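You operate a simulated robot arm through the tools that you are given. There is no shell and no other tool. Be economical: measure what you need, move in short steps, check, and stop when the job is done.

You run a simulated robot arm. Do the job below in one go: nothing can be reset, and whatever is moved stays where it is left.

Task
Check the insert plate and swap the insert in the socket that the display names for the yellow one.
Fine: the old one goes in the orange tray beside the insert plate; slide the red bar to FREE, back to HOLD, and check again. Where these are worked on the way, their far stop is far enough and under half their travel is too little: red bar.

The check looks at the end state, three seconds after you hand in, the way a careful person would. Anything else that was tipped, shoved, dropped, spilled or broken makes it a failure.

Robot
A 7-joint arm with a two-finger parallel gripper, fixed in place. Base frame: the origin is at the foot of the arm, x ahead of it, y to its left, z up; the work surface is at about z = 0. Units: mm, degrees, N and s.
With the tool pointing down near the work surface it reaches from about 240 to 620 mm from the base axis. Its first joint turns from -66.0 to 66.0 degrees. Payload 2.6 kg.
The TCP is the grasp point between the finger pads, 30 mm short of the fingertips. In the tool frame z runs along the fingers and y along their closing line. The gripper opens to 94 mm. The fingers are 28 mm wide and 10 mm thick; the gripper's body (50 by 96 mm) begins 55 mm behind the TCP.
Orientation is told as [roll, pitch, yaw] about the base's x, y, z axes, in that order, counted from this pose: with the fingers straight down and closing along the base's y, the tool's x points along the base's -x, its y along +y and its z along -z.

Tools
- The arm moves only by the tool jog_arm. Its argument "series" is a list of rows, each an object of numbers (a shift or turn left out is 0, a gripper value left out holds the last): "x", "y", "z": the shift along the tool's x, y, z in units of 25 mm (1.0 is 25 mm); "wx", "wy", "wz": the turn, a rotation vector about the tool's x, y, z in units of 5 degrees (1.0 is 5 degrees); "jaw": the finger opening in mm, from 0 to 94. In form: [{"x": .., "y": .., "z": .., "wx": .., "wy": .., "wz": .., "jaw": ..}, ...]. A call has 1 to 10 rows; each row shifts and turns the commanded pose from where the row before left it, along the tool's axes as they then stand. A call with a number of a shift or a turn outside -1 to 1 is refused whole. Rows are played at 5 a second. More than 50 mm and 8.6 degrees between two rows, or a gripper value outside its range, and nothing of the call is played. Where a pose cannot be reached the arm comes as near as it can. A force on the tool above 70 N (or 10 N above the force at the start of the call, whichever is more), or a blocked arm, ends the call early, and 0.2 s more pass. The fingers move at their own pace (about 72 mm/s each) and stop on an object; they squeeze with about 22 N. The grip force told is the motor's: it shows also when the fingers shut on nothing. Time passes only in rows, and 0.2 s behind the last, so rows that do not move let the fingers close. The reply holds the time, the measured pose of the TCP, the force on the tool along the base axes, the opening and the grip force, in the units named above and with some noise, with the torque about the TCP (base axes, N m) and any sound that the robot's microphone picked up.
- Cameras (640 x 400 px; columns grow to the right, rows downward): "scene" is fixed at [38.9, 426.4, 575.8]; the picture's right is [-0.76, -0.65, 0.00], its down [-0.29, 0.35, -0.89] and it looks along [0.58, -0.68, -0.45] (base axes); focal length 333 px, centre (320, 200). "wrist" rides on the gripper at [76, 14, -103] in the tool frame; the picture's right is [-0.18, 0.98, 0.00], its down [-0.75, -0.14, -0.64] and it looks along [-0.63, -0.12, 0.77] (tool axes); focal length 243 px, centre (320, 200). There is no depth. A picture from a camera that has moved, and an enlarged one, comes with that camera's place and axes in the base frame and with its lens.
- capture(camera): a new picture of that camera. The clock stands still meanwhile.
- zoom(camera, box): a new picture of the part [left, top, right, bottom] of that camera's present view, enlarged. The clock stands still meanwhile.
- sign_off(): hands the job in; it is judged then, once.

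Go step by step. Nothing tells you positions but the pictures and the camera data: compare them with the known pose of the tool, close in by small moves and look again before you grip or let go. The budget is 120 turns and 84 pictures, counting those below and the enlarged ones. Unless the task says otherwise, let go and move clear before handing in, and close with one line.

The tools are called after ">>>" as name(argument=value, ...) on one line, values as JSON. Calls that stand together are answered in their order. jog_arm: Moves the arm, as the interface text tells. Its arguments: {"type":"object","properties":{"series":{"type":"array"}},"required":["series"]} The other tools are called the same way: capture (camera) takes a picture; zoom (camera, box) takes an enlarged picture of a part of a camera's view; sign_off () hands the job in.

At the start:

```text
t: 0.0
eef_pos: [329.5, -277.1, 350.5]
ee_rot: [0.1, 0.0, 0.0]
contact_force: [-0.6, 0.0, -0.5]
moment: [0.01, 0.0, -0.02]
gripper_width: 94.1
finger_force: 0.1
```

scene: 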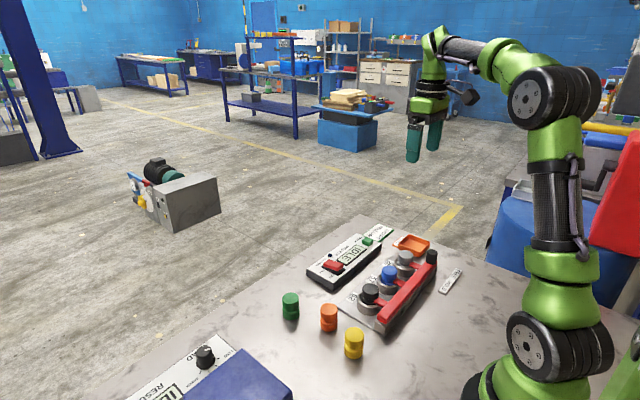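
wrist: 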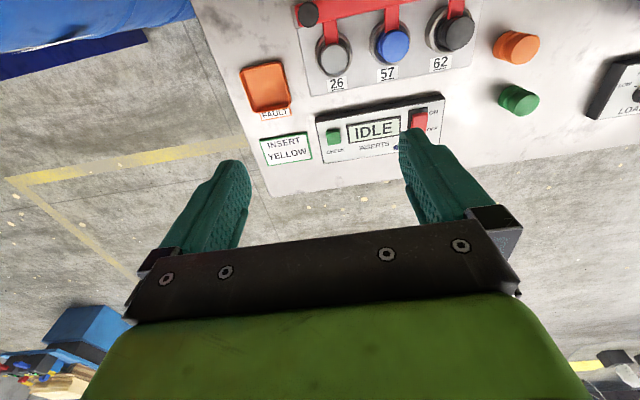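

I see the insert plate with three inserts (26 grey, 57 blue, 62 black), a red bar, an orange tray, a display box showing IDLE, and loose green, orange and yellow inserts. I'll look closer first.

>>> zoom(camera="scene", box=[270, 210, 480, 370])

>>> zoom(camera="wrist", box=[220, 0, 500, 175])

>>> zoom(camera="scene", box=[110, 310, 310, 400])

```text
2.50 times, centred on (375, 290) of scene
camera zoom: at [38.9, 426.4, 575.8], right [-0.76, -0.65, 0.0], down [-0.29, 0.35, -0.89], along [0.58, -0.68, -0.45], focal length 833 px, centre (182, -25)
```

zoom: 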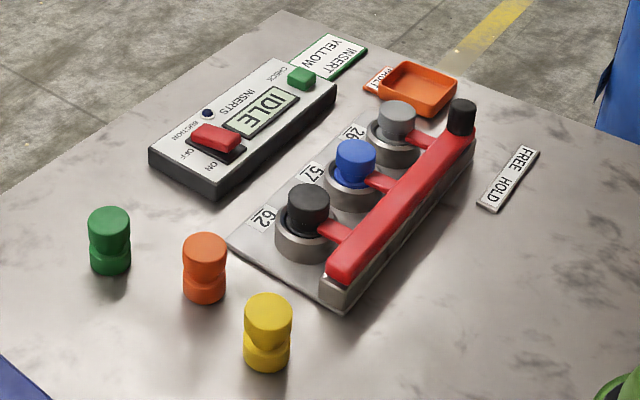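

```text
2.29 times, centred on (360, 88) of wrist
camera zoom: at [254.3, -261.5, 452.2], right [0.18, 0.98, 0.0], down [0.75, -0.14, 0.64], along [0.63, -0.12, -0.77], focal length 555 px, centre (229, 457)
```

zoom: 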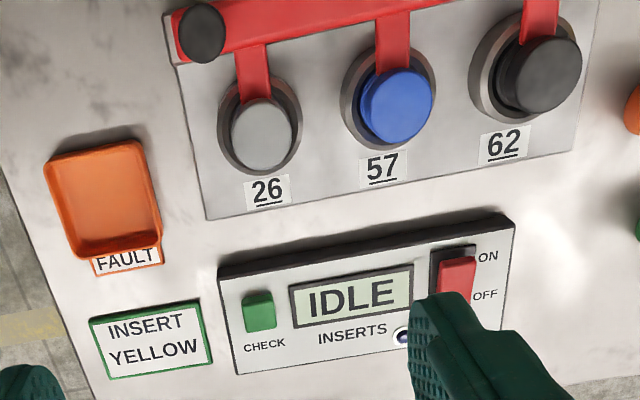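

```text
3.20 times, centred on (210, 355) of scene
camera zoom: at [38.9, 426.4, 575.8], right [-0.76, -0.65, 0.0], down [-0.29, 0.35, -0.89], along [0.58, -0.68, -0.45], focal length 1066 px, centre (672, -296)
```

zoom: 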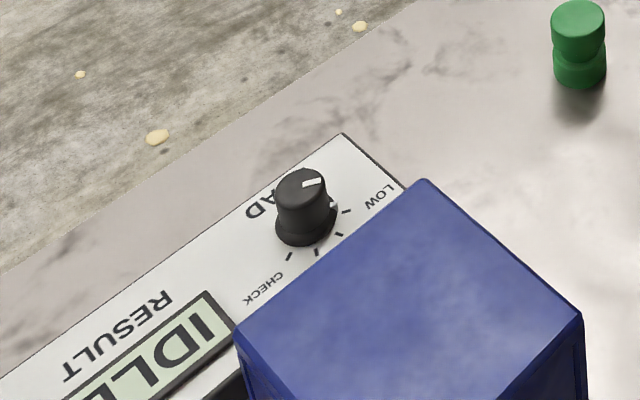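

The INSERTS panel has a green CHECK button and a rocker; I need a closer look at the labels and bar. Moving the wrist camera back over the plate while staying high.

>>> jog_arm(series=[{"x": 0.6, "y": 1}, {"x": 0.6, "y": 1}, {"x": 0.6, "y": 1}, {"x": 0.6, "y": 1}, {"y": 0}])

>>> capture(camera="wrist")

>>> zoom(camera="scene", box=[300, 215, 400, 295])

>>> zoom(camera="scene", box=[370, 225, 470, 305])

```text
t: 1.2
eef_pos: [270.4, -174.7, 349.9]
ee_rot: [-0.1, -0.1, 0.0]
contact_force: [-0.4, -0.1, -0.2]
moment: [0.01, 0.06, 0.01]
gripper_width: 93.9
finger_force: 0.1
```

```text
78 pictures are left
camera wrist: at [195.0, -158.5, 452.2], right [0.18, 0.98, 0.0], down [0.75, -0.14, 0.64], along [0.63, -0.12, -0.77], focal length 243 px, centre (320, 200)
```

wrist: 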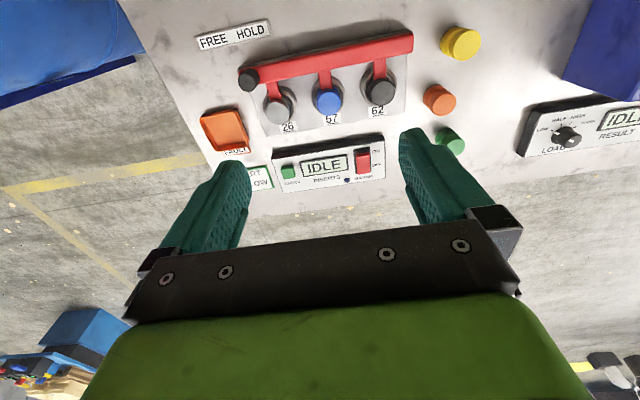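

```text
5.00 times, centred on (350, 255) of scene
camera zoom: at [38.9, 426.4, 575.8], right [-0.76, -0.65, 0.0], down [-0.29, 0.35, -0.89], along [0.58, -0.68, -0.45], focal length 1665 px, centre (170, -75)
```

zoom: 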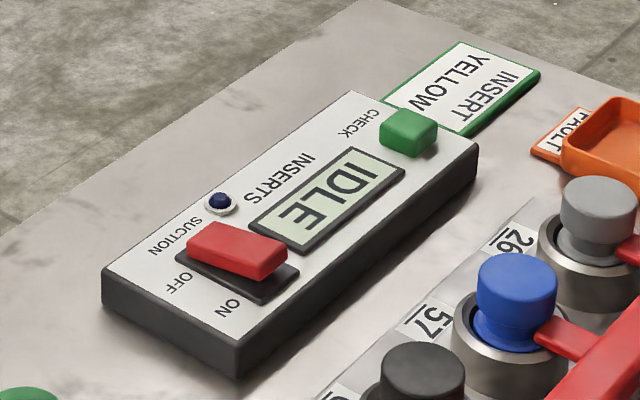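

```text
5.00 times, centred on (420, 265) of scene
camera zoom: at [38.9, 426.4, 575.8], right [-0.76, -0.65, 0.0], down [-0.29, 0.35, -0.89], along [0.58, -0.68, -0.45], focal length 1665 px, centre (-180, -125)
```

zoom: 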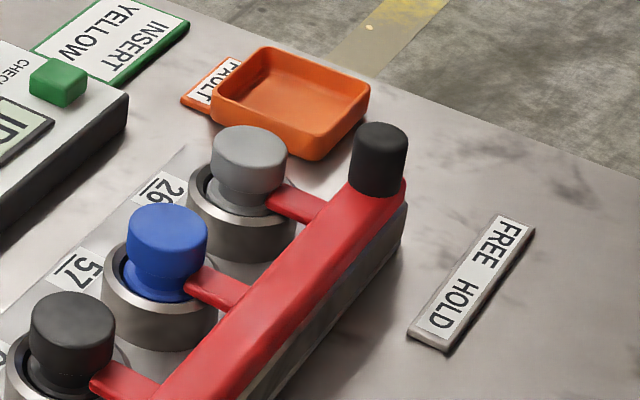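

The suction slider is at OFF (lamp dark), the bar at HOLD, with FREE toward -y. The CHECK button is at about (451, -275). I'll close the fingers and move above it.

>>> jog_arm(series=[{"x": -0.9, "y": -0.5, "z": 0.9, "jaw": 0}, {"x": -0.9, "y": -0.5, "z": 0.9}, {"x": -0.9, "y": -0.5, "z": 0.9}, {"x": -0.9, "y": -0.5, "z": 0.9}, {"x": -0.9, "y": -0.5, "z": 0.9}, {"x": -0.9, "y": -0.5, "z": 0.9}, {"x": -0.9, "y": -0.5, "z": 0.9}, {"x": -0.9, "y": -0.5, "z": 0.9}, {}])

>>> capture(camera="wrist")

>>> zoom(camera="scene", box=[300, 165, 440, 277])

```text
t: 3.2
eef_pos: [451.0, -275.6, 168.4]
ee_rot: [0.0, 0.0, 0.1]
contact_force: [-0.3, 0.6, 0.1]
moment: [0.04, 0.01, -0.01]
gripper_width: 0.1
finger_force: 21.5
```

```text
75 pictures are left
camera wrist: at [376.0, -260.8, 270.8], right [0.18, 0.98, 0.0], down [0.75, -0.14, 0.64], along [0.63, -0.12, -0.77], focal length 243 px, centre (320, 200)
```

wrist: 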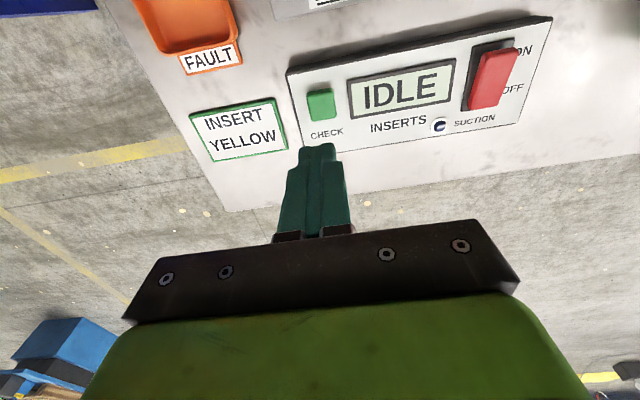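

```text
3.57 times, centred on (370, 221) of scene
camera zoom: at [38.9, 426.3, 575.8], right [-0.76, -0.65, 0.0], down [-0.29, 0.35, -0.89], along [0.58, -0.68, -0.45], focal length 1189 px, centre (141, 125)
```

zoom: 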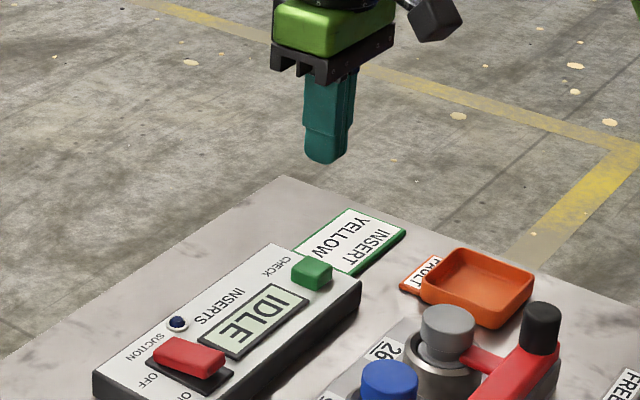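

The fingertip is right above the CHECK button. Descending, then pressing in small steps.

>>> jog_arm(series=[{"z": 0.9}, {"z": 0.9}, {"z": 0.9}, {"z": 0.7}, {"z": 0.2}, {}])

>>> zoom(camera="scene", box=[300, 165, 440, 277])

```text
t: 4.6
eef_pos: [450.0, -276.5, 80.0]
ee_rot: [0.0, 0.0, 0.0]
contact_force: [-0.6, -0.1, -0.5]
moment: [0.0, -0.03, 0.0]
gripper_width: 0.0
finger_force: 22.1
```

```text
3.57 times, centred on (370, 221) of scene
camera zoom: at [38.9, 426.4, 575.8], right [-0.76, -0.65, 0.0], down [-0.29, 0.35, -0.89], along [0.58, -0.68, -0.45], focal length 1189 px, centre (141, 125)
```

zoom: 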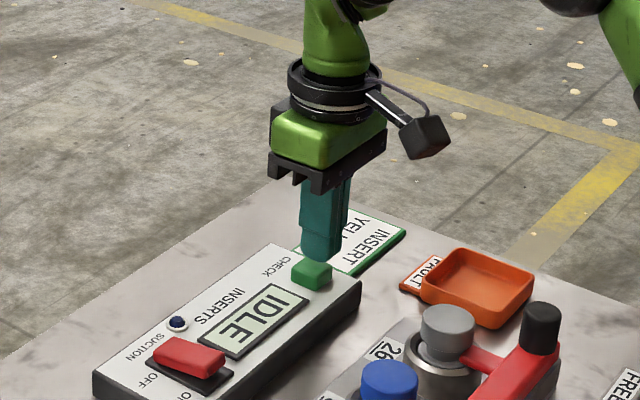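

>>> jog_arm(series=[{"z": 0.15}, {"z": 0.1}, {"z": 0.1}, {}])

>>> zoom(camera="scene", box=[300, 165, 440, 277])

```text
t: 5.6
eef_pos: [450.0, -278.4, 71.0]
ee_rot: [-0.1, 0.0, -0.1]
contact_force: [-0.5, -0.2, 0.8]
moment: [0.0, -0.03, -0.01]
gripper_width: 0.0
finger_force: 22.0
```

```text
3.57 times, centred on (370, 221) of scene
camera zoom: at [38.9, 426.4, 575.8], right [-0.76, -0.65, 0.0], down [-0.29, 0.35, -0.89], along [0.58, -0.68, -0.45], focal length 1189 px, centre (141, 125)
```

zoom: 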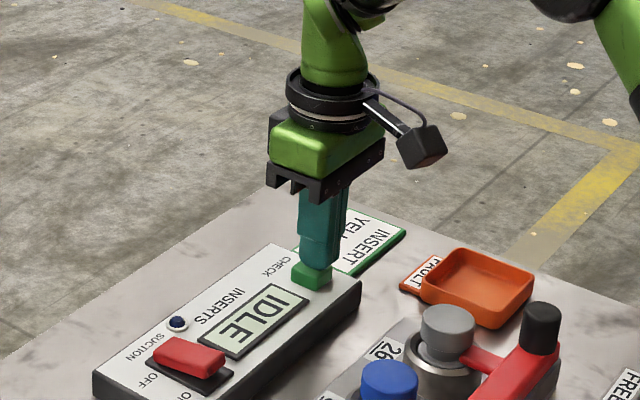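

About at the button top; pressing further.

>>> jog_arm(series=[{"z": 0.1}, {"z": 0.1}, {"z": 0.1}, {}])

>>> zoom(camera="scene", box=[300, 165, 440, 277])

```text
t: 6.6
eef_pos: [449.2, -276.5, 64.0]
ee_rot: [0.0, 0.0, 0.1]
contact_force: [-0.8, -0.3, 3.4]
moment: [-0.01, 0.01, -0.01]
gripper_width: 0.0
finger_force: 21.5
heard: click
```

```text
3.57 times, centred on (370, 221) of scene
camera zoom: at [38.9, 426.4, 575.8], right [-0.76, -0.65, 0.0], down [-0.29, 0.35, -0.89], along [0.58, -0.68, -0.45], focal length 1189 px, centre (141, 125)
```

zoom: 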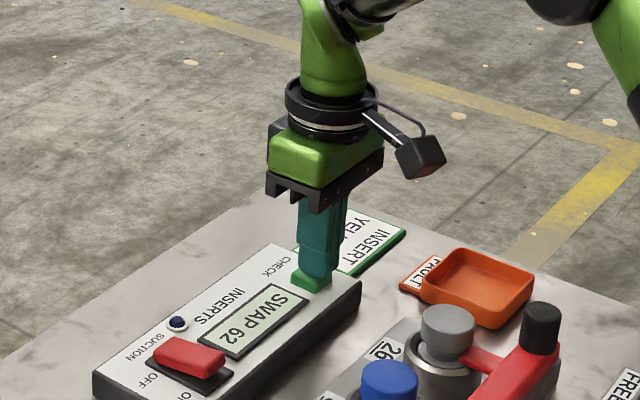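

The display reads SWAP 62 (the black insert). Rising and moving over the bar's black knob.

>>> jog_arm(series=[{"z": -0.5}, {"z": -1}, {"z": -1}, {"z": -1, "x": 0.8}, {"z": -1, "x": 1}, {"z": -0.9, "x": 1}, {"x": 1}, {"x": 1}, {"x": 1}, {"x": 1}])

>>> jog_arm(series=[{"x": 0.6, "jaw": 60}, {}, {}])

>>> capture(camera="wrist")

>>> capture(camera="scene")

```text
t: 8.8
eef_pos: [277.8, -275.6, 199.5]
ee_rot: [0.0, 0.0, 0.0]
contact_force: [0.0, 0.1, 0.5]
moment: [0.01, 0.01, 0.0]
gripper_width: 0.2
finger_force: 21.9
```

```text
t: 9.6
eef_pos: [262.8, -275.1, 199.2]
ee_rot: [0.1, 0.1, 0.1]
contact_force: [0.1, 0.2, 0.1]
moment: [-0.01, -0.02, 0.02]
gripper_width: 60.1
finger_force: 0.0
```

```text
70 pictures are left
camera wrist: at [188.2, -260.0, 301.7], right [0.18, 0.98, 0.0], down [0.75, -0.14, 0.64], along [0.63, -0.12, -0.77], focal length 243 px, centre (320, 200)
```

wrist: 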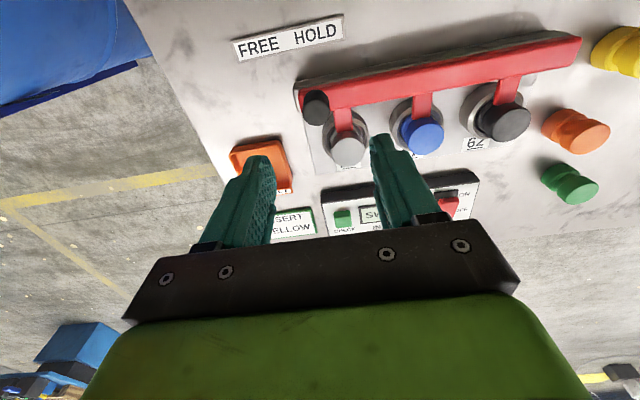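

```text
69 pictures are left
```

scene: 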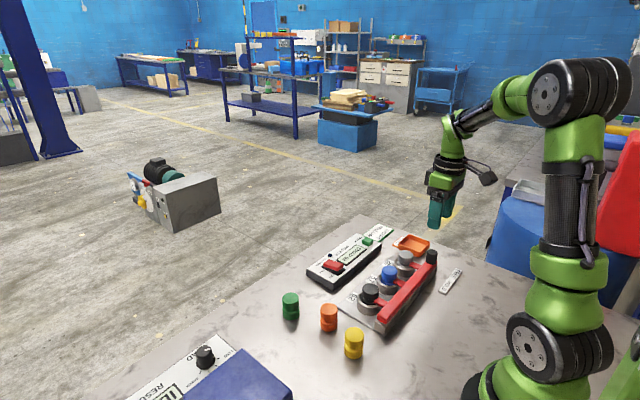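

The knob is near (259, -277), top around z≈78, and FREE is about 55–60 mm toward -y. Lowering partway, open, and checking.

>>> jog_arm(series=[{"z": 0.8, "x": 0.1, "y": -0.1}, {"z": 0.8}, {"z": 0.8}, {"z": 0.8}, {}])

>>> capture(camera="wrist")

>>> zoom(camera="scene", box=[370, 200, 500, 290])

```text
t: 10.8
eef_pos: [261.3, -278.7, 118.6]
ee_rot: [-0.1, 0.1, 0.1]
contact_force: [0.7, -0.5, -0.2]
moment: [0.02, -0.01, 0.01]
gripper_width: 60.2
finger_force: 0.1
```

```text
68 pictures are left
camera wrist: at [184.9, -263.6, 221.2], right [0.18, 0.98, 0.0], down [0.75, -0.14, 0.64], along [0.63, -0.12, -0.77], focal length 243 px, centre (320, 200)
```

wrist: 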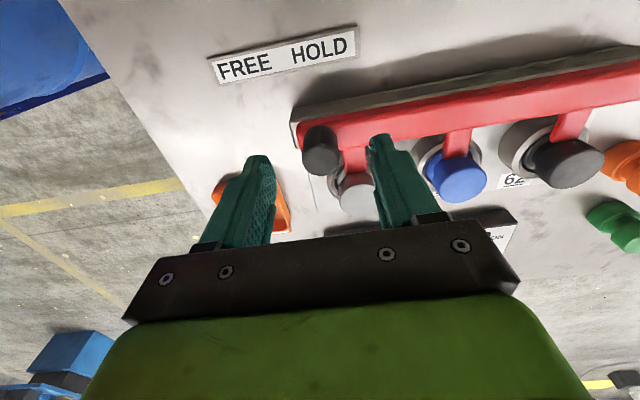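

```text
4.44 times, centred on (435, 245) of scene
camera zoom: at [38.9, 426.4, 575.8], right [-0.76, -0.65, 0.0], down [-0.29, 0.35, -0.89], along [0.58, -0.68, -0.45], focal length 1480 px, centre (-191, 0)
```

zoom: 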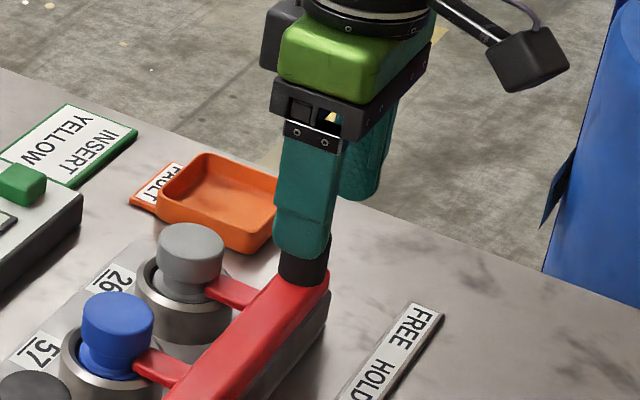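

The fingers straddle the knob (top ≈ z 82). Lowering 25 mm and closing on it.

>>> jog_arm(series=[{"z": 0.5}, {"z": 0.5, "y": 0.05}, {"jaw": 10}, {}, {}])

>>> zoom(camera="scene", box=[370, 200, 500, 290])

```text
t: 12.0
eef_pos: [260.7, -279.6, 93.3]
ee_rot: [-0.3, -0.2, 0.0]
contact_force: [5.3, -19.7, -12.0]
moment: [0.0, -0.63, -0.11]
gripper_width: 25.7
finger_force: 44.0
```

```text
4.44 times, centred on (435, 245) of scene
camera zoom: at [38.9, 426.3, 575.8], right [-0.76, -0.65, 0.0], down [-0.29, 0.35, -0.89], along [0.58, -0.68, -0.45], focal length 1480 px, centre (-191, 0)
```

zoom: 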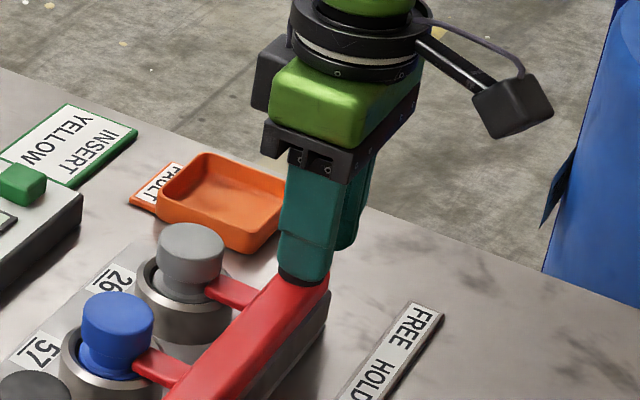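

The knob is held. Sliding toward FREE in small steps.

>>> jog_arm(series=[{"y": -0.2}, {"y": -0.2}, {"y": -0.2}, {"y": -0.2}, {"y": -0.2}, {}])

>>> zoom(camera="scene", box=[340, 210, 500, 320])

```text
t: 13.4
eef_pos: [260.9, -302.3, 92.6]
ee_rot: [0.0, 0.1, 0.1]
contact_force: [-3.6, -0.7, -3.7]
moment: [-0.34, -0.55, -0.04]
gripper_width: 25.2
finger_force: 44.6
```

```text
3.64 times, centred on (420, 265) of scene
camera zoom: at [38.9, 426.3, 575.8], right [-0.76, -0.65, 0.0], down [-0.29, 0.35, -0.89], along [0.58, -0.68, -0.45], focal length 1211 px, centre (-44, -36)
```

zoom: 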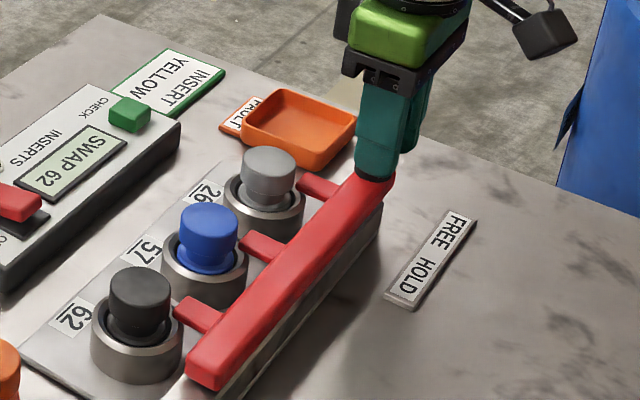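

It slides freely; continuing to the far stop.

>>> jog_arm(series=[{"y": -0.2}, {"y": -0.2}, {}])

>>> jog_arm(series=[{"y": -0.15}, {"y": -0.15}, {}])

```text
t: 14.2
eef_pos: [262.4, -312.1, 93.8]
ee_rot: [0.3, 0.1, 0.1]
contact_force: [8.4, 0.8, -30.7]
moment: [-0.35, 0.06, 0.01]
gripper_width: 25.5
finger_force: 45.1
```

```text
t: 15.0
eef_pos: [260.6, -321.1, 94.9]
ee_rot: [0.0, 0.0, 0.1]
contact_force: [10.2, -0.4, -26.4]
moment: [-0.34, 0.5, 0.03]
gripper_width: 25.4
finger_force: 45.0
```

>>> zoom(camera="scene", box=[340, 210, 500, 320])

```text
3.64 times, centred on (420, 265) of scene
camera zoom: at [39.0, 426.3, 575.8], right [-0.76, -0.65, 0.0], down [-0.29, 0.35, -0.89], along [0.58, -0.68, -0.45], focal length 1211 px, centre (-44, -36)
```

zoom: 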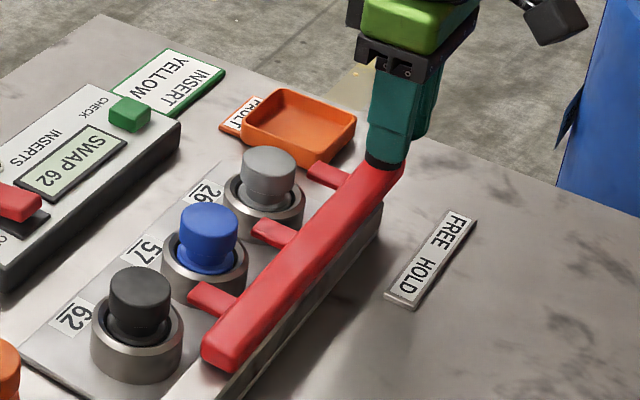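

>>> jog_arm(series=[{"y": -0.15}, {"y": -0.15}, {}])

>>> zoom(camera="scene", box=[340, 210, 500, 320])

```text
t: 15.8
eef_pos: [260.6, -323.0, 95.0]
ee_rot: [1.0, 0.2, -0.3]
contact_force: [-12.9, 49.9, 28.1]
moment: [0.82, -0.38, 0.46]
gripper_width: 25.7
finger_force: 44.6
```

```text
3.64 times, centred on (420, 265) of scene
camera zoom: at [38.8, 426.5, 575.7], right [-0.76, -0.65, 0.0], down [-0.29, 0.35, -0.89], along [0.58, -0.68, -0.45], focal length 1211 px, centre (-44, -36)
```

zoom: 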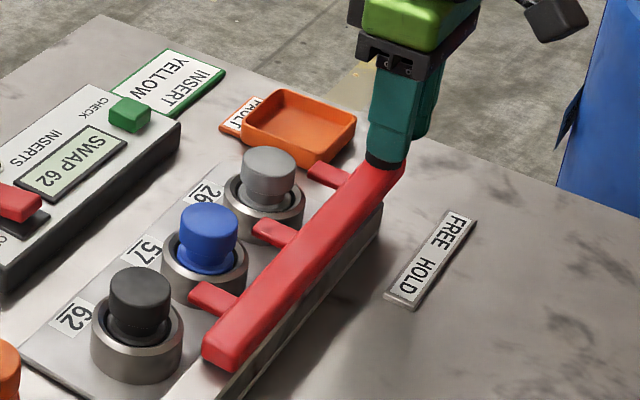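

Far stop reached (y ≈ -322). Easing the command back, releasing and rising.

>>> jog_arm(series=[{"y": 0.2}, {}, {"jaw": 50}, {}, {"z": -1}, {"z": -1}, {"z": -1}, {"z": -1}, {}])

>>> zoom(camera="scene", box=[270, 210, 480, 370])

```text
t: 17.8
eef_pos: [259.4, -324.8, 196.1]
ee_rot: [0.0, 0.0, -0.1]
contact_force: [-0.6, 0.3, 0.1]
moment: [0.0, 0.01, 0.0]
gripper_width: 50.0
finger_force: 0.1
```

```text
2.50 times, centred on (375, 290) of scene
camera zoom: at [38.9, 426.4, 575.8], right [-0.76, -0.65, 0.0], down [-0.29, 0.35, -0.89], along [0.58, -0.68, -0.45], focal length 833 px, centre (182, -25)
```

zoom: 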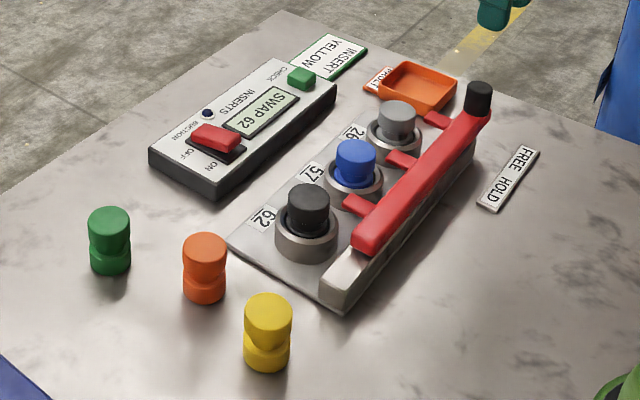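

Bar is at FREE. The black insert 62 is near (319, -89), top ≈ z 60. Moving above it.

>>> jog_arm(series=[{"x": -0.3, "y": 1}, {"x": -0.3, "y": 1}, {"x": -0.3, "y": 1}, {"x": -0.3, "y": 1}, {"x": -0.3, "y": 1}, {"x": -0.3, "y": 1}, {"x": -0.3, "y": 1}, {"x": -0.3, "y": 1}, {"y": 1}, {"y": 0.4}])

>>> jog_arm(series=[{"z": 0.8, "jaw": 56}, {"z": 0.8}, {}])

>>> capture(camera="wrist")

>>> zoom(camera="scene", box=[320, 200, 450, 330])

```text
t: 20.0
eef_pos: [322.6, -88.8, 194.1]
ee_rot: [0.0, 0.0, -0.1]
contact_force: [0.1, -0.7, -0.4]
moment: [0.02, 0.0, 0.0]
gripper_width: 50.2
finger_force: 0.1
```

```text
t: 20.8
eef_pos: [320.8, -87.4, 152.5]
ee_rot: [0.1, -0.1, 0.0]
contact_force: [0.0, -0.1, -1.0]
moment: [-0.03, 0.01, -0.04]
gripper_width: 56.2
finger_force: 0.1
```

```text
61 pictures are left
camera wrist: at [245.5, -73.0, 255.0], right [0.18, 0.98, 0.0], down [0.75, -0.14, 0.64], along [0.63, -0.12, -0.77], focal length 243 px, centre (320, 200)
```

wrist: 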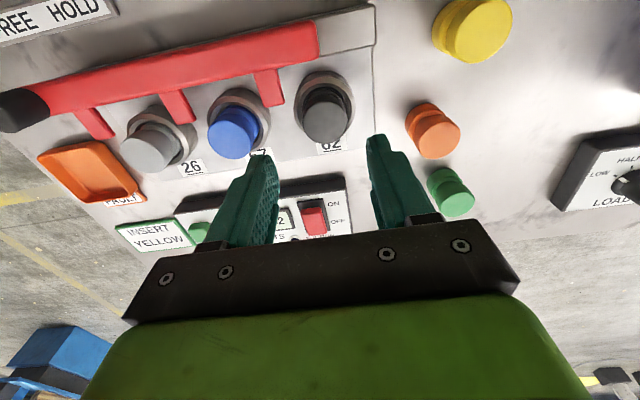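

```text
3.08 times, centred on (385, 265) of scene
camera zoom: at [38.9, 426.4, 575.8], right [-0.76, -0.65, 0.0], down [-0.29, 0.35, -0.89], along [0.58, -0.68, -0.45], focal length 1025 px, centre (120, 0)
```

zoom: 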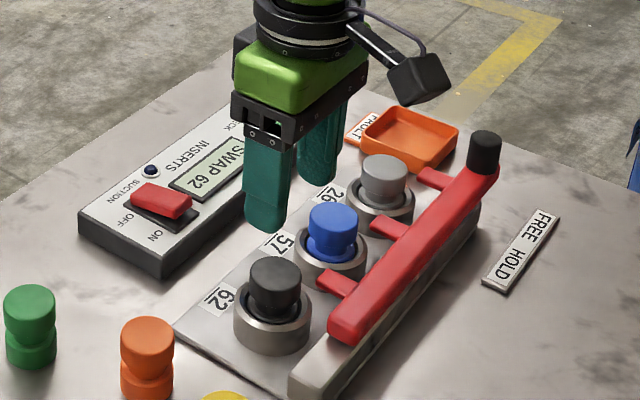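

>>> zoom(camera="wrist", box=[260, 60, 388, 140])

```text
5.00 times, centred on (324, 100) of wrist
camera zoom: at [245.5, -73.0, 255.0], right [0.18, 0.98, 0.0], down [0.75, -0.14, 0.64], along [0.63, -0.12, -0.77], focal length 1213 px, centre (300, 700)
```

zoom: 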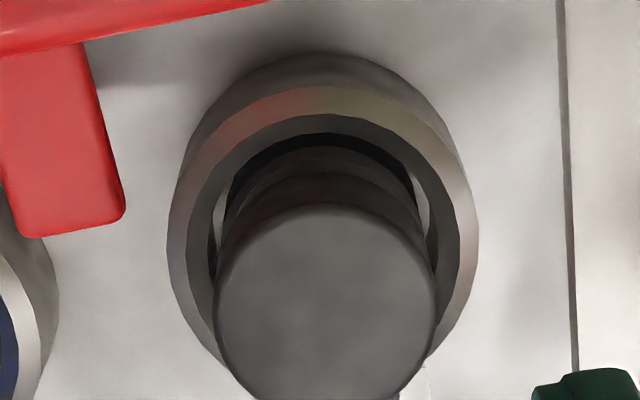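

The black cap is ~35 mm wide and ~4 mm to +y of the tool axis. Correcting and lowering to just above, then looking again.

>>> jog_arm(series=[{"y": 0.15, "x": -0.05}, {"z": 0.8}, {"z": 0.8}, {}])

>>> zoom(camera="wrist", box=[220, 80, 420, 205])

>>> zoom(camera="scene", box=[320, 200, 450, 330])

```text
t: 21.8
eef_pos: [323.1, -84.0, 114.6]
ee_rot: [0.0, 0.0, 0.0]
contact_force: [0.4, 0.3, 0.4]
moment: [0.02, 0.03, -0.02]
gripper_width: 55.9
finger_force: 0.1
```

```text
3.20 times, centred on (320, 142) of wrist
camera zoom: at [247.6, -68.2, 217.1], right [0.18, 0.98, 0.0], down [0.75, -0.14, 0.64], along [0.63, -0.12, -0.77], focal length 776 px, centre (320, 384)
```

zoom: 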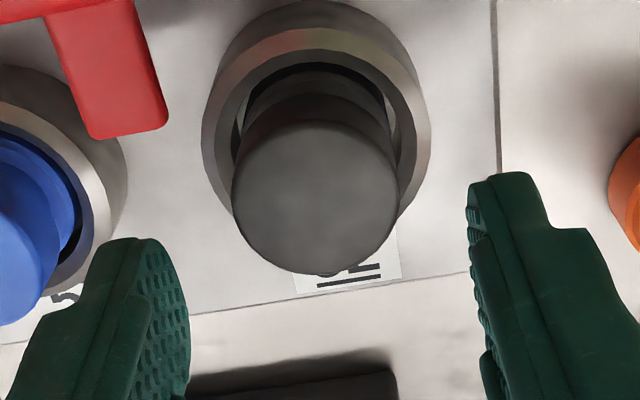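

```text
3.08 times, centred on (385, 265) of scene
camera zoom: at [38.9, 426.4, 575.8], right [-0.76, -0.65, 0.0], down [-0.29, 0.35, -0.89], along [0.58, -0.68, -0.45], focal length 1025 px, centre (120, 0)
```

zoom: 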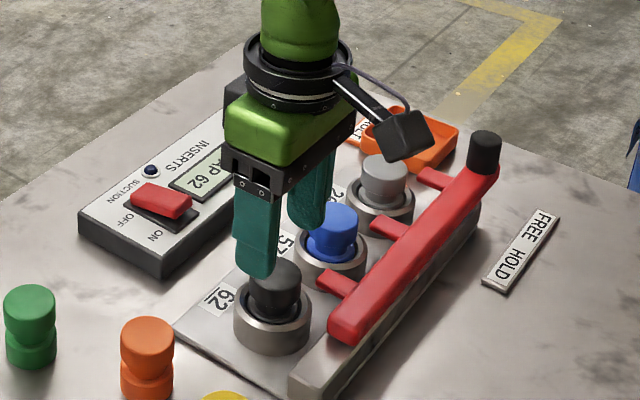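

Cap centre ≈ (319.7, -83.5), top z ≈ 68. Correcting, descending to TCP z ≈ 72 and gripping.

>>> jog_arm(series=[{"y": -0.03, "x": 0.13}, {"z": 0.6}, {"z": 0.6}, {"z": 0.5}, {}])

>>> capture(camera="wrist")

>>> zoom(camera="scene", box=[320, 220, 430, 330])

```text
t: 23.0
eef_pos: [321.9, -84.4, 71.8]
ee_rot: [0.0, 0.0, 0.1]
contact_force: [0.3, -0.7, 0.6]
moment: [0.03, -0.01, -0.03]
gripper_width: 55.7
finger_force: 0.1
```

```text
56 pictures are left
camera wrist: at [245.7, -68.9, 173.1], right [0.18, 0.98, 0.0], down [0.75, -0.14, 0.64], along [0.63, -0.12, -0.77], focal length 243 px, centre (320, 200)
```

wrist: 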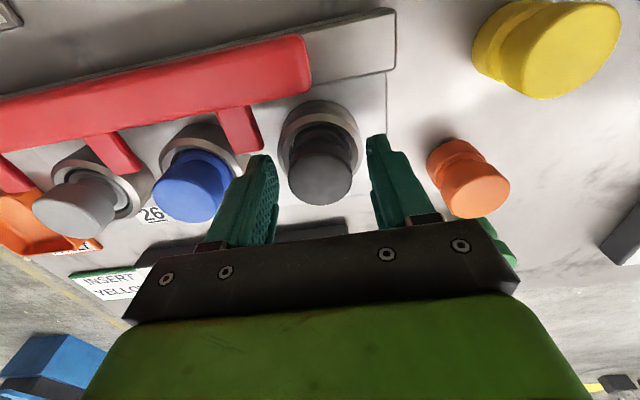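

```text
3.64 times, centred on (375, 275) of scene
camera zoom: at [38.9, 426.4, 575.8], right [-0.76, -0.65, 0.0], down [-0.29, 0.35, -0.89], along [0.58, -0.68, -0.45], focal length 1211 px, centre (120, -73)
```

zoom: 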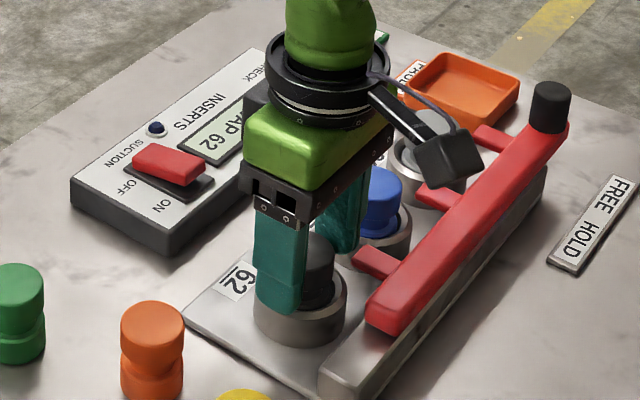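

Well centred. Closing the fingers.

>>> jog_arm(series=[{"jaw": 25}, {}, {}])

>>> jog_arm(series=[{"z": -0.2}, {"z": -0.2}, {"z": -0.3}, {"z": -0.3}, {}])

>>> zoom(camera="scene", box=[320, 200, 450, 330])

```text
t: 23.8
eef_pos: [320.4, -85.0, 70.5]
ee_rot: [0.0, 0.0, 0.0]
contact_force: [0.0, -0.2, 1.0]
moment: [-0.01, -0.02, 0.0]
gripper_width: 36.7
finger_force: 21.5
```

```text
t: 25.0
eef_pos: [320.0, -84.3, 96.0]
ee_rot: [0.1, 0.0, -0.1]
contact_force: [0.1, 0.4, -0.5]
moment: [0.0, 0.0, -0.01]
gripper_width: 36.5
finger_force: 21.9
```

```text
3.08 times, centred on (385, 265) of scene
camera zoom: at [38.9, 426.4, 575.8], right [-0.76, -0.65, 0.0], down [-0.29, 0.35, -0.89], along [0.58, -0.68, -0.45], focal length 1025 px, centre (120, 0)
```

zoom: 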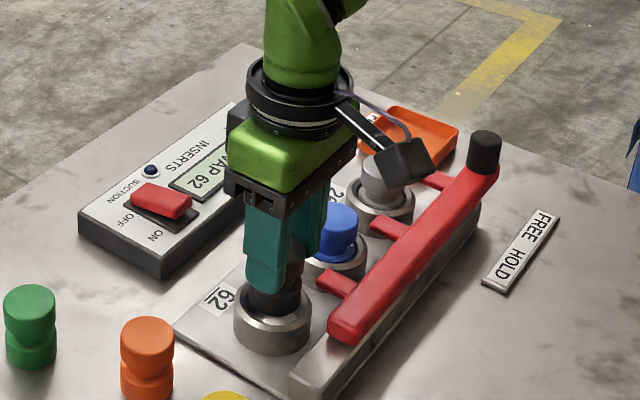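

It comes out freely. Lifting and carrying to the tray area.

>>> jog_arm(series=[{"z": -1}, {"z": -1}, {"z": -1}, {"z": -1}, {"y": -1}, {"y": -1, "x": -0.2}, {"y": -1, "x": -0.2}, {"y": -1, "x": -0.2}, {"y": -1, "x": -0.2}, {"y": -1}])

>>> jog_arm(series=[{"y": -1}, {"y": -1}, {"y": -1}, {}])

>>> capture(camera="wrist")

>>> zoom(camera="scene", box=[320, 150, 520, 290])

```text
t: 27.2
eef_pos: [338.2, -233.2, 197.1]
ee_rot: [0.0, 0.0, 0.0]
contact_force: [-0.4, 0.4, -0.4]
moment: [-0.01, -0.01, 0.02]
gripper_width: 36.7
finger_force: 22.1
```

```text
t: 28.2
eef_pos: [338.8, -311.3, 198.0]
ee_rot: [0.0, -0.1, 0.0]
contact_force: [-0.7, 0.7, -0.6]
moment: [0.03, -0.03, 0.01]
gripper_width: 37.1
finger_force: 22.1
```

```text
53 pictures are left
camera wrist: at [263.9, -295.9, 299.7], right [0.18, 0.98, 0.0], down [0.75, -0.14, 0.64], along [0.63, -0.12, -0.77], focal length 243 px, centre (320, 200)
```

wrist: 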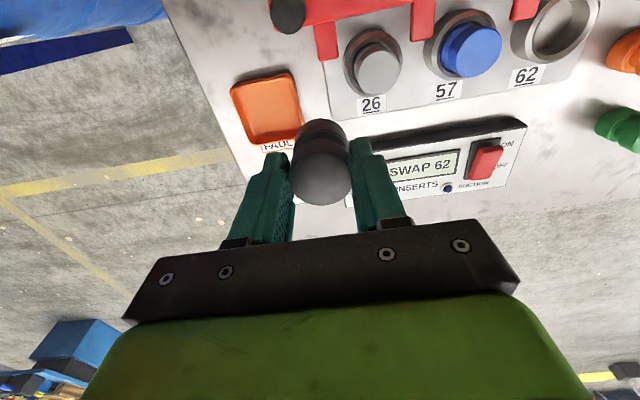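

```text
2.86 times, centred on (420, 220) of scene
camera zoom: at [38.9, 426.3, 575.8], right [-0.76, -0.65, 0.0], down [-0.29, 0.35, -0.89], along [0.58, -0.68, -0.45], focal length 952 px, centre (34, 143)
```

zoom: 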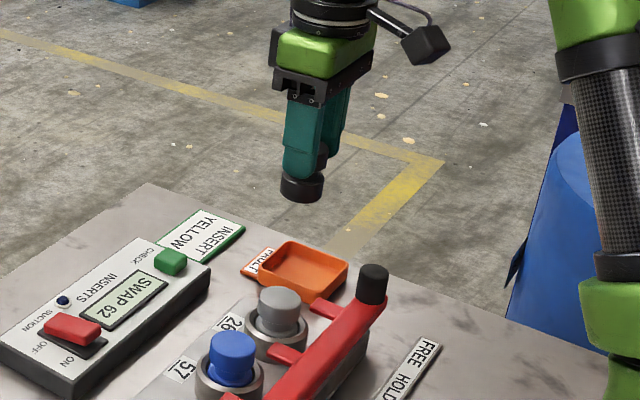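

Tray centre is about (349, -374). Moving over it and lowering partway.

>>> jog_arm(series=[{"y": -1, "x": -0.2}, {"y": -1, "x": -0.2}, {"y": -0.5}, {"z": 1}, {"z": 1}, {"z": 1}, {"z": 0.4}, {}])

>>> capture(camera="wrist")

>>> zoom(camera="scene", box=[340, 180, 480, 280])

```text
t: 30.0
eef_pos: [349.6, -371.9, 113.1]
ee_rot: [0.0, 0.1, -0.1]
contact_force: [-0.1, -0.1, -1.2]
moment: [0.01, 0.01, 0.02]
gripper_width: 36.6
finger_force: 21.9
```

```text
51 pictures are left
camera wrist: at [272.7, -356.8, 215.2], right [0.18, 0.98, 0.0], down [0.75, -0.14, 0.64], along [0.63, -0.12, -0.77], focal length 243 px, centre (320, 200)
```

wrist: 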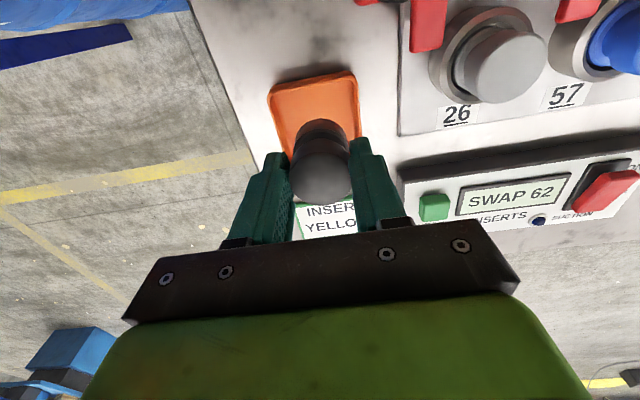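

```text
4.00 times, centred on (410, 230) of scene
camera zoom: at [38.9, 426.4, 575.8], right [-0.76, -0.65, 0.0], down [-0.29, 0.35, -0.89], along [0.58, -0.68, -0.45], focal length 1332 px, centre (-40, 80)
```

zoom: 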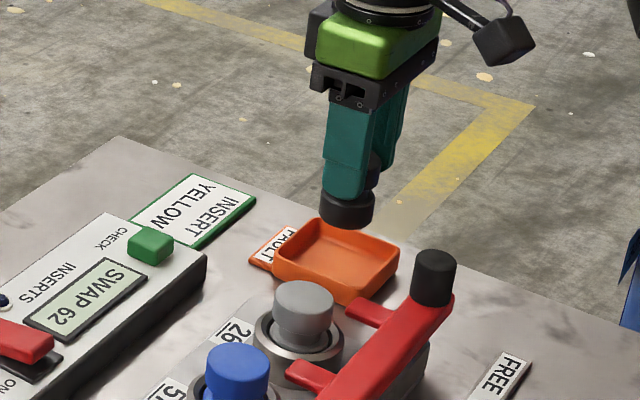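

Aligned with the tray centre. Lowering slowly until contact.

>>> jog_arm(series=[{"z": 0.8}, {"z": 0.8}, {"z": 0.3}, {}])

>>> zoom(camera="scene", box=[360, 190, 472, 260])

```text
t: 31.0
eef_pos: [348.7, -372.2, 63.6]
ee_rot: [-0.2, -0.2, 0.0]
contact_force: [-2.9, 3.1, 15.0]
moment: [0.1, 0.17, 0.04]
gripper_width: 36.7
finger_force: 22.2
```

```text
5.71 times, centred on (416, 225) of scene
camera zoom: at [38.8, 426.4, 575.7], right [-0.76, -0.65, 0.0], down [-0.29, 0.35, -0.89], along [0.58, -0.68, -0.45], focal length 1903 px, centre (-229, 57)
```

zoom: 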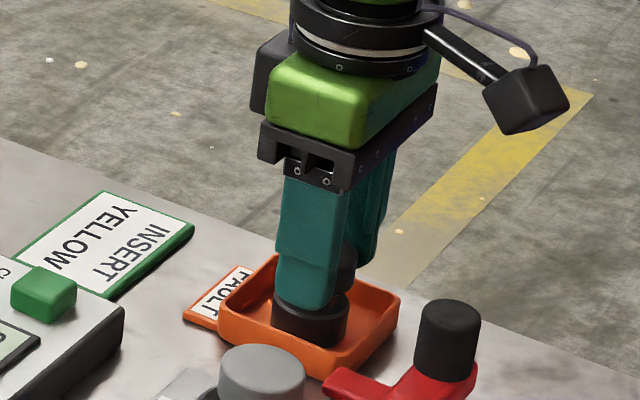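

The insert is resting on the tray floor. Easing, releasing and lifting straight up.

>>> jog_arm(series=[{"z": -0.05}, {"jaw": 46}, {}, {"z": -0.3}, {"z": -0.6}, {"z": -1}, {"z": -1}, {"z": -1}, {"z": -1}, {}])

>>> capture(camera="scene")

```text
t: 33.2
eef_pos: [346.8, -370.7, 183.2]
ee_rot: [0.1, 0.0, 0.2]
contact_force: [0.4, 0.5, 0.2]
moment: [-0.02, 0.03, 0.01]
gripper_width: 45.8
finger_force: 0.0
```

```text
48 pictures are left
```

scene: 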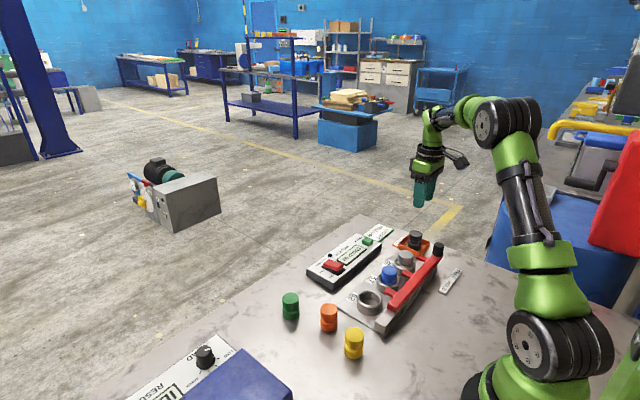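

The black insert stands in the tray. Now moving to the yellow insert near (285, 27).

>>> jog_arm(series=[{"y": 1}, {"y": 1}, {"y": 1, "x": 0.2}, {"y": 1, "x": 0.2}, {"y": 1, "x": 0.2}, {"y": 1, "x": 0.2}, {"y": 1, "x": 0.2}, {"y": 1, "x": 0.2}, {"y": 1, "x": 0.2}, {"y": 1, "x": 0.2}])

>>> jog_arm(series=[{"y": 1, "x": 0.2}, {"y": 1, "x": 0.2}, {"y": 1, "x": 0.2}, {"y": 1, "x": 0.2}, {"y": 0.9}, {"y": 0.9, "jaw": 56}, {}])

>>> capture(camera="wrist")

```text
t: 35.4
eef_pos: [312.4, -122.5, 186.0]
ee_rot: [0.0, 0.0, 0.0]
contact_force: [0.0, 0.3, 0.2]
moment: [-0.03, -0.02, 0.0]
gripper_width: 46.1
finger_force: 0.1
```

```text
t: 37.0
eef_pos: [289.0, 25.2, 187.0]
ee_rot: [-0.1, -0.1, 0.0]
contact_force: [0.2, 0.0, 1.2]
moment: [-0.05, 0.0, -0.01]
gripper_width: 56.1
finger_force: 0.0
```

```text
47 pictures are left
camera wrist: at [213.7, 40.6, 289.4], right [0.18, 0.98, 0.0], down [0.75, -0.14, 0.64], along [0.63, -0.12, -0.77], focal length 243 px, centre (320, 200)
```

wrist: 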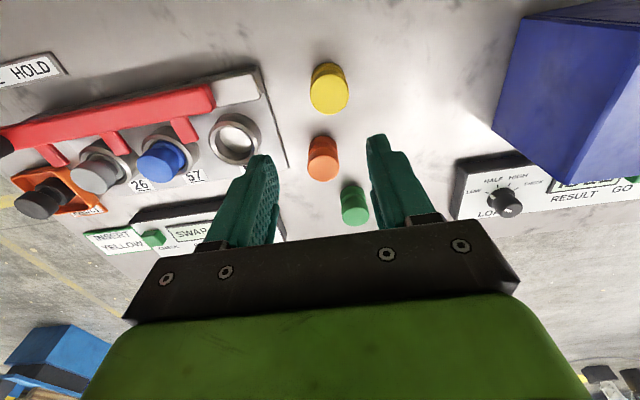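

Yellow's top centre is near (281, 35). Correcting and descending for a closer look.

>>> jog_arm(series=[{"y": 0.38, "x": 0.32}, {"z": 1}, {"z": 1}, {"z": 0.9}, {}])

>>> zoom(camera="wrist", box=[220, 80, 420, 205])

```text
t: 38.2
eef_pos: [280.9, 34.9, 113.4]
ee_rot: [0.0, 0.0, 0.1]
contact_force: [-0.3, -0.3, -0.3]
moment: [-0.02, -0.03, 0.02]
gripper_width: 55.8
finger_force: 0.1
```

```text
3.20 times, centred on (320, 142) of wrist
camera zoom: at [205.9, 49.9, 216.6], right [0.18, 0.98, 0.0], down [0.75, -0.14, 0.64], along [0.63, -0.12, -0.77], focal length 776 px, centre (320, 384)
```

zoom: 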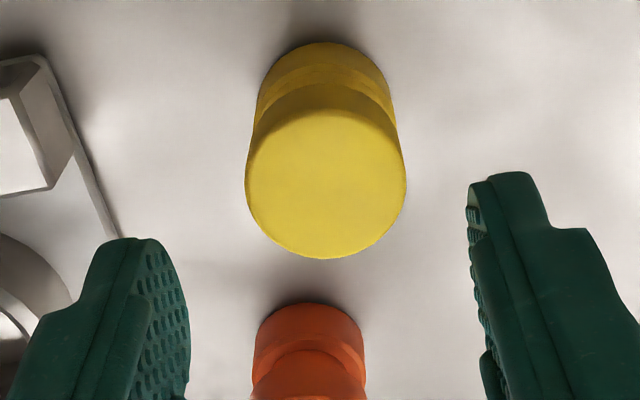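

Yellow's top is z ≈ 58.5, needs a ~2 mm correction. Then descending to the same relative grip height as the black one.

>>> jog_arm(series=[{"y": 0.06, "x": 0.085}, {"z": 0.7}, {"z": 0.7}, {"z": 0.68}, {}])

>>> zoom(camera="wrist", box=[220, 110, 420, 235])

```text
t: 39.4
eef_pos: [279.2, 32.3, 62.5]
ee_rot: [0.0, 0.0, -0.2]
contact_force: [0.0, -1.2, 0.4]
moment: [0.0, -0.02, -0.01]
gripper_width: 56.0
finger_force: 0.1
```

```text
3.20 times, centred on (320, 172) of wrist
camera zoom: at [204.1, 49.2, 165.2], right [0.18, 0.98, 0.0], down [0.75, -0.14, 0.64], along [0.63, -0.12, -0.77], focal length 776 px, centre (320, 288)
```

zoom: 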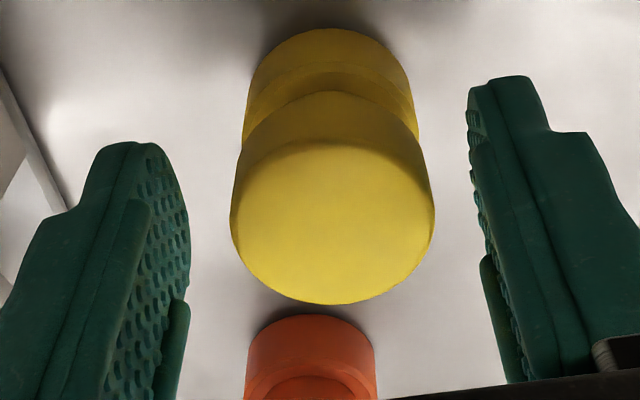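

There's still a small offset; letting the arm settle and re-measuring.

>>> jog_arm(series=[{}, {}, {}])

>>> zoom(camera="wrist", box=[220, 110, 420, 235])

```text
t: 40.2
eef_pos: [279.7, 33.5, 62.7]
ee_rot: [0.0, 0.0, 0.0]
contact_force: [-0.4, 0.2, -1.0]
moment: [0.03, 0.01, -0.01]
gripper_width: 55.9
finger_force: 0.0
```

```text
3.20 times, centred on (320, 172) of wrist
camera zoom: at [204.2, 49.1, 165.5], right [0.18, 0.98, 0.0], down [0.75, -0.14, 0.64], along [0.63, -0.12, -0.77], focal length 776 px, centre (320, 288)
```

zoom: 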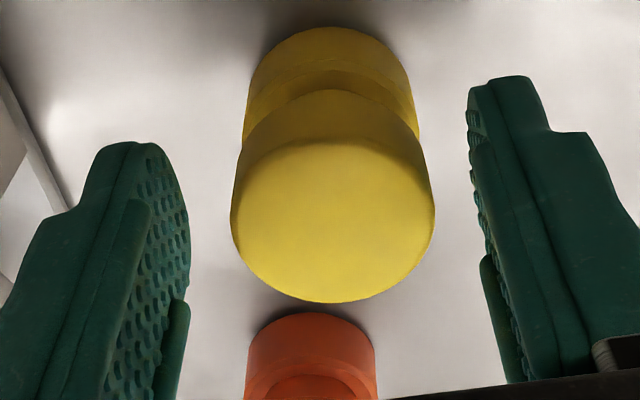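

Only a ~2 mm y offset remains (x matches the black grip). Correcting and gripping.

>>> jog_arm(series=[{"y": 0.08, "z": 0.04}, {}, {"jaw": 25}, {}, {}])

>>> zoom(camera="wrist", box=[220, 110, 420, 235])

```text
t: 41.4
eef_pos: [278.2, 35.6, 62.4]
ee_rot: [0.0, 0.1, 0.0]
contact_force: [-0.8, -1.2, 0.5]
moment: [-0.03, 0.03, 0.05]
gripper_width: 36.5
finger_force: 21.7
```

```text
3.20 times, centred on (320, 172) of wrist
camera zoom: at [203.6, 50.6, 164.6], right [0.18, 0.98, 0.0], down [0.75, -0.14, 0.64], along [0.63, -0.12, -0.77], focal length 776 px, centre (320, 288)
```

zoom: 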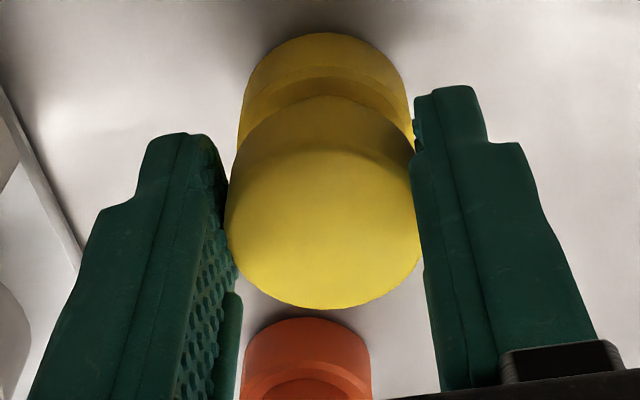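

Gripped. Lifting and moving over socket 62.

>>> jog_arm(series=[{"z": -0.5}, {"z": -0.9}, {"z": -0.9}, {"z": -0.9}, {"z": -0.8}, {"y": -0.9, "x": -0.4}, {"y": -0.9, "x": -0.4}, {"y": -1, "x": -0.4}, {"y": -1, "x": -0.4}, {"y": -0.98, "x": -0.08}])

>>> jog_arm(series=[{}, {}])

>>> capture(camera="wrist")

>>> zoom(camera="scene", box=[320, 200, 450, 330])

```text
t: 43.6
eef_pos: [321.2, -85.4, 161.4]
ee_rot: [0.0, 0.0, 0.1]
contact_force: [-0.2, 0.2, -0.3]
moment: [-0.03, 0.01, -0.02]
gripper_width: 36.7
finger_force: 21.8
```

```text
t: 44.2
eef_pos: [319.8, -85.0, 160.4]
ee_rot: [0.1, -0.1, -0.1]
contact_force: [-0.1, 0.5, -0.1]
moment: [0.01, -0.01, -0.01]
gripper_width: 36.5
finger_force: 21.8
```

```text
42 pictures are left
camera wrist: at [245.5, -69.8, 263.2], right [0.18, 0.98, 0.0], down [0.75, -0.14, 0.64], along [0.63, -0.12, -0.77], focal length 243 px, centre (320, 200)
```

wrist: 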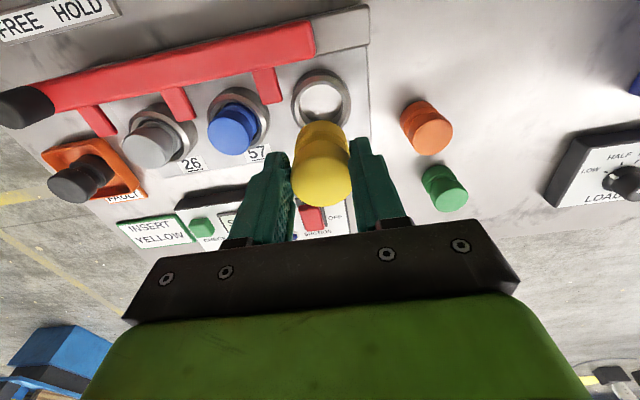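

```text
3.08 times, centred on (385, 265) of scene
camera zoom: at [38.9, 426.4, 575.8], right [-0.76, -0.65, 0.0], down [-0.29, 0.35, -0.89], along [0.58, -0.68, -0.45], focal length 1025 px, centre (120, 0)
```

zoom: 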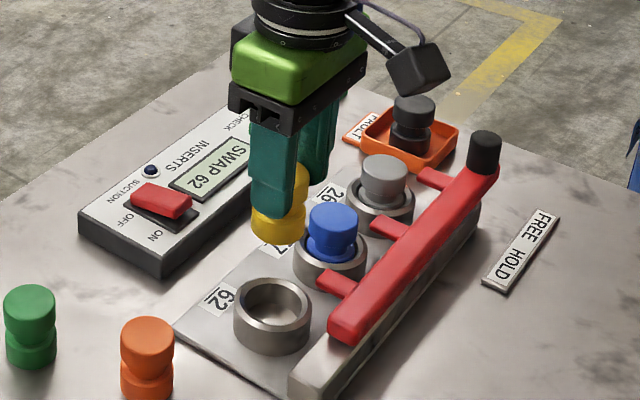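

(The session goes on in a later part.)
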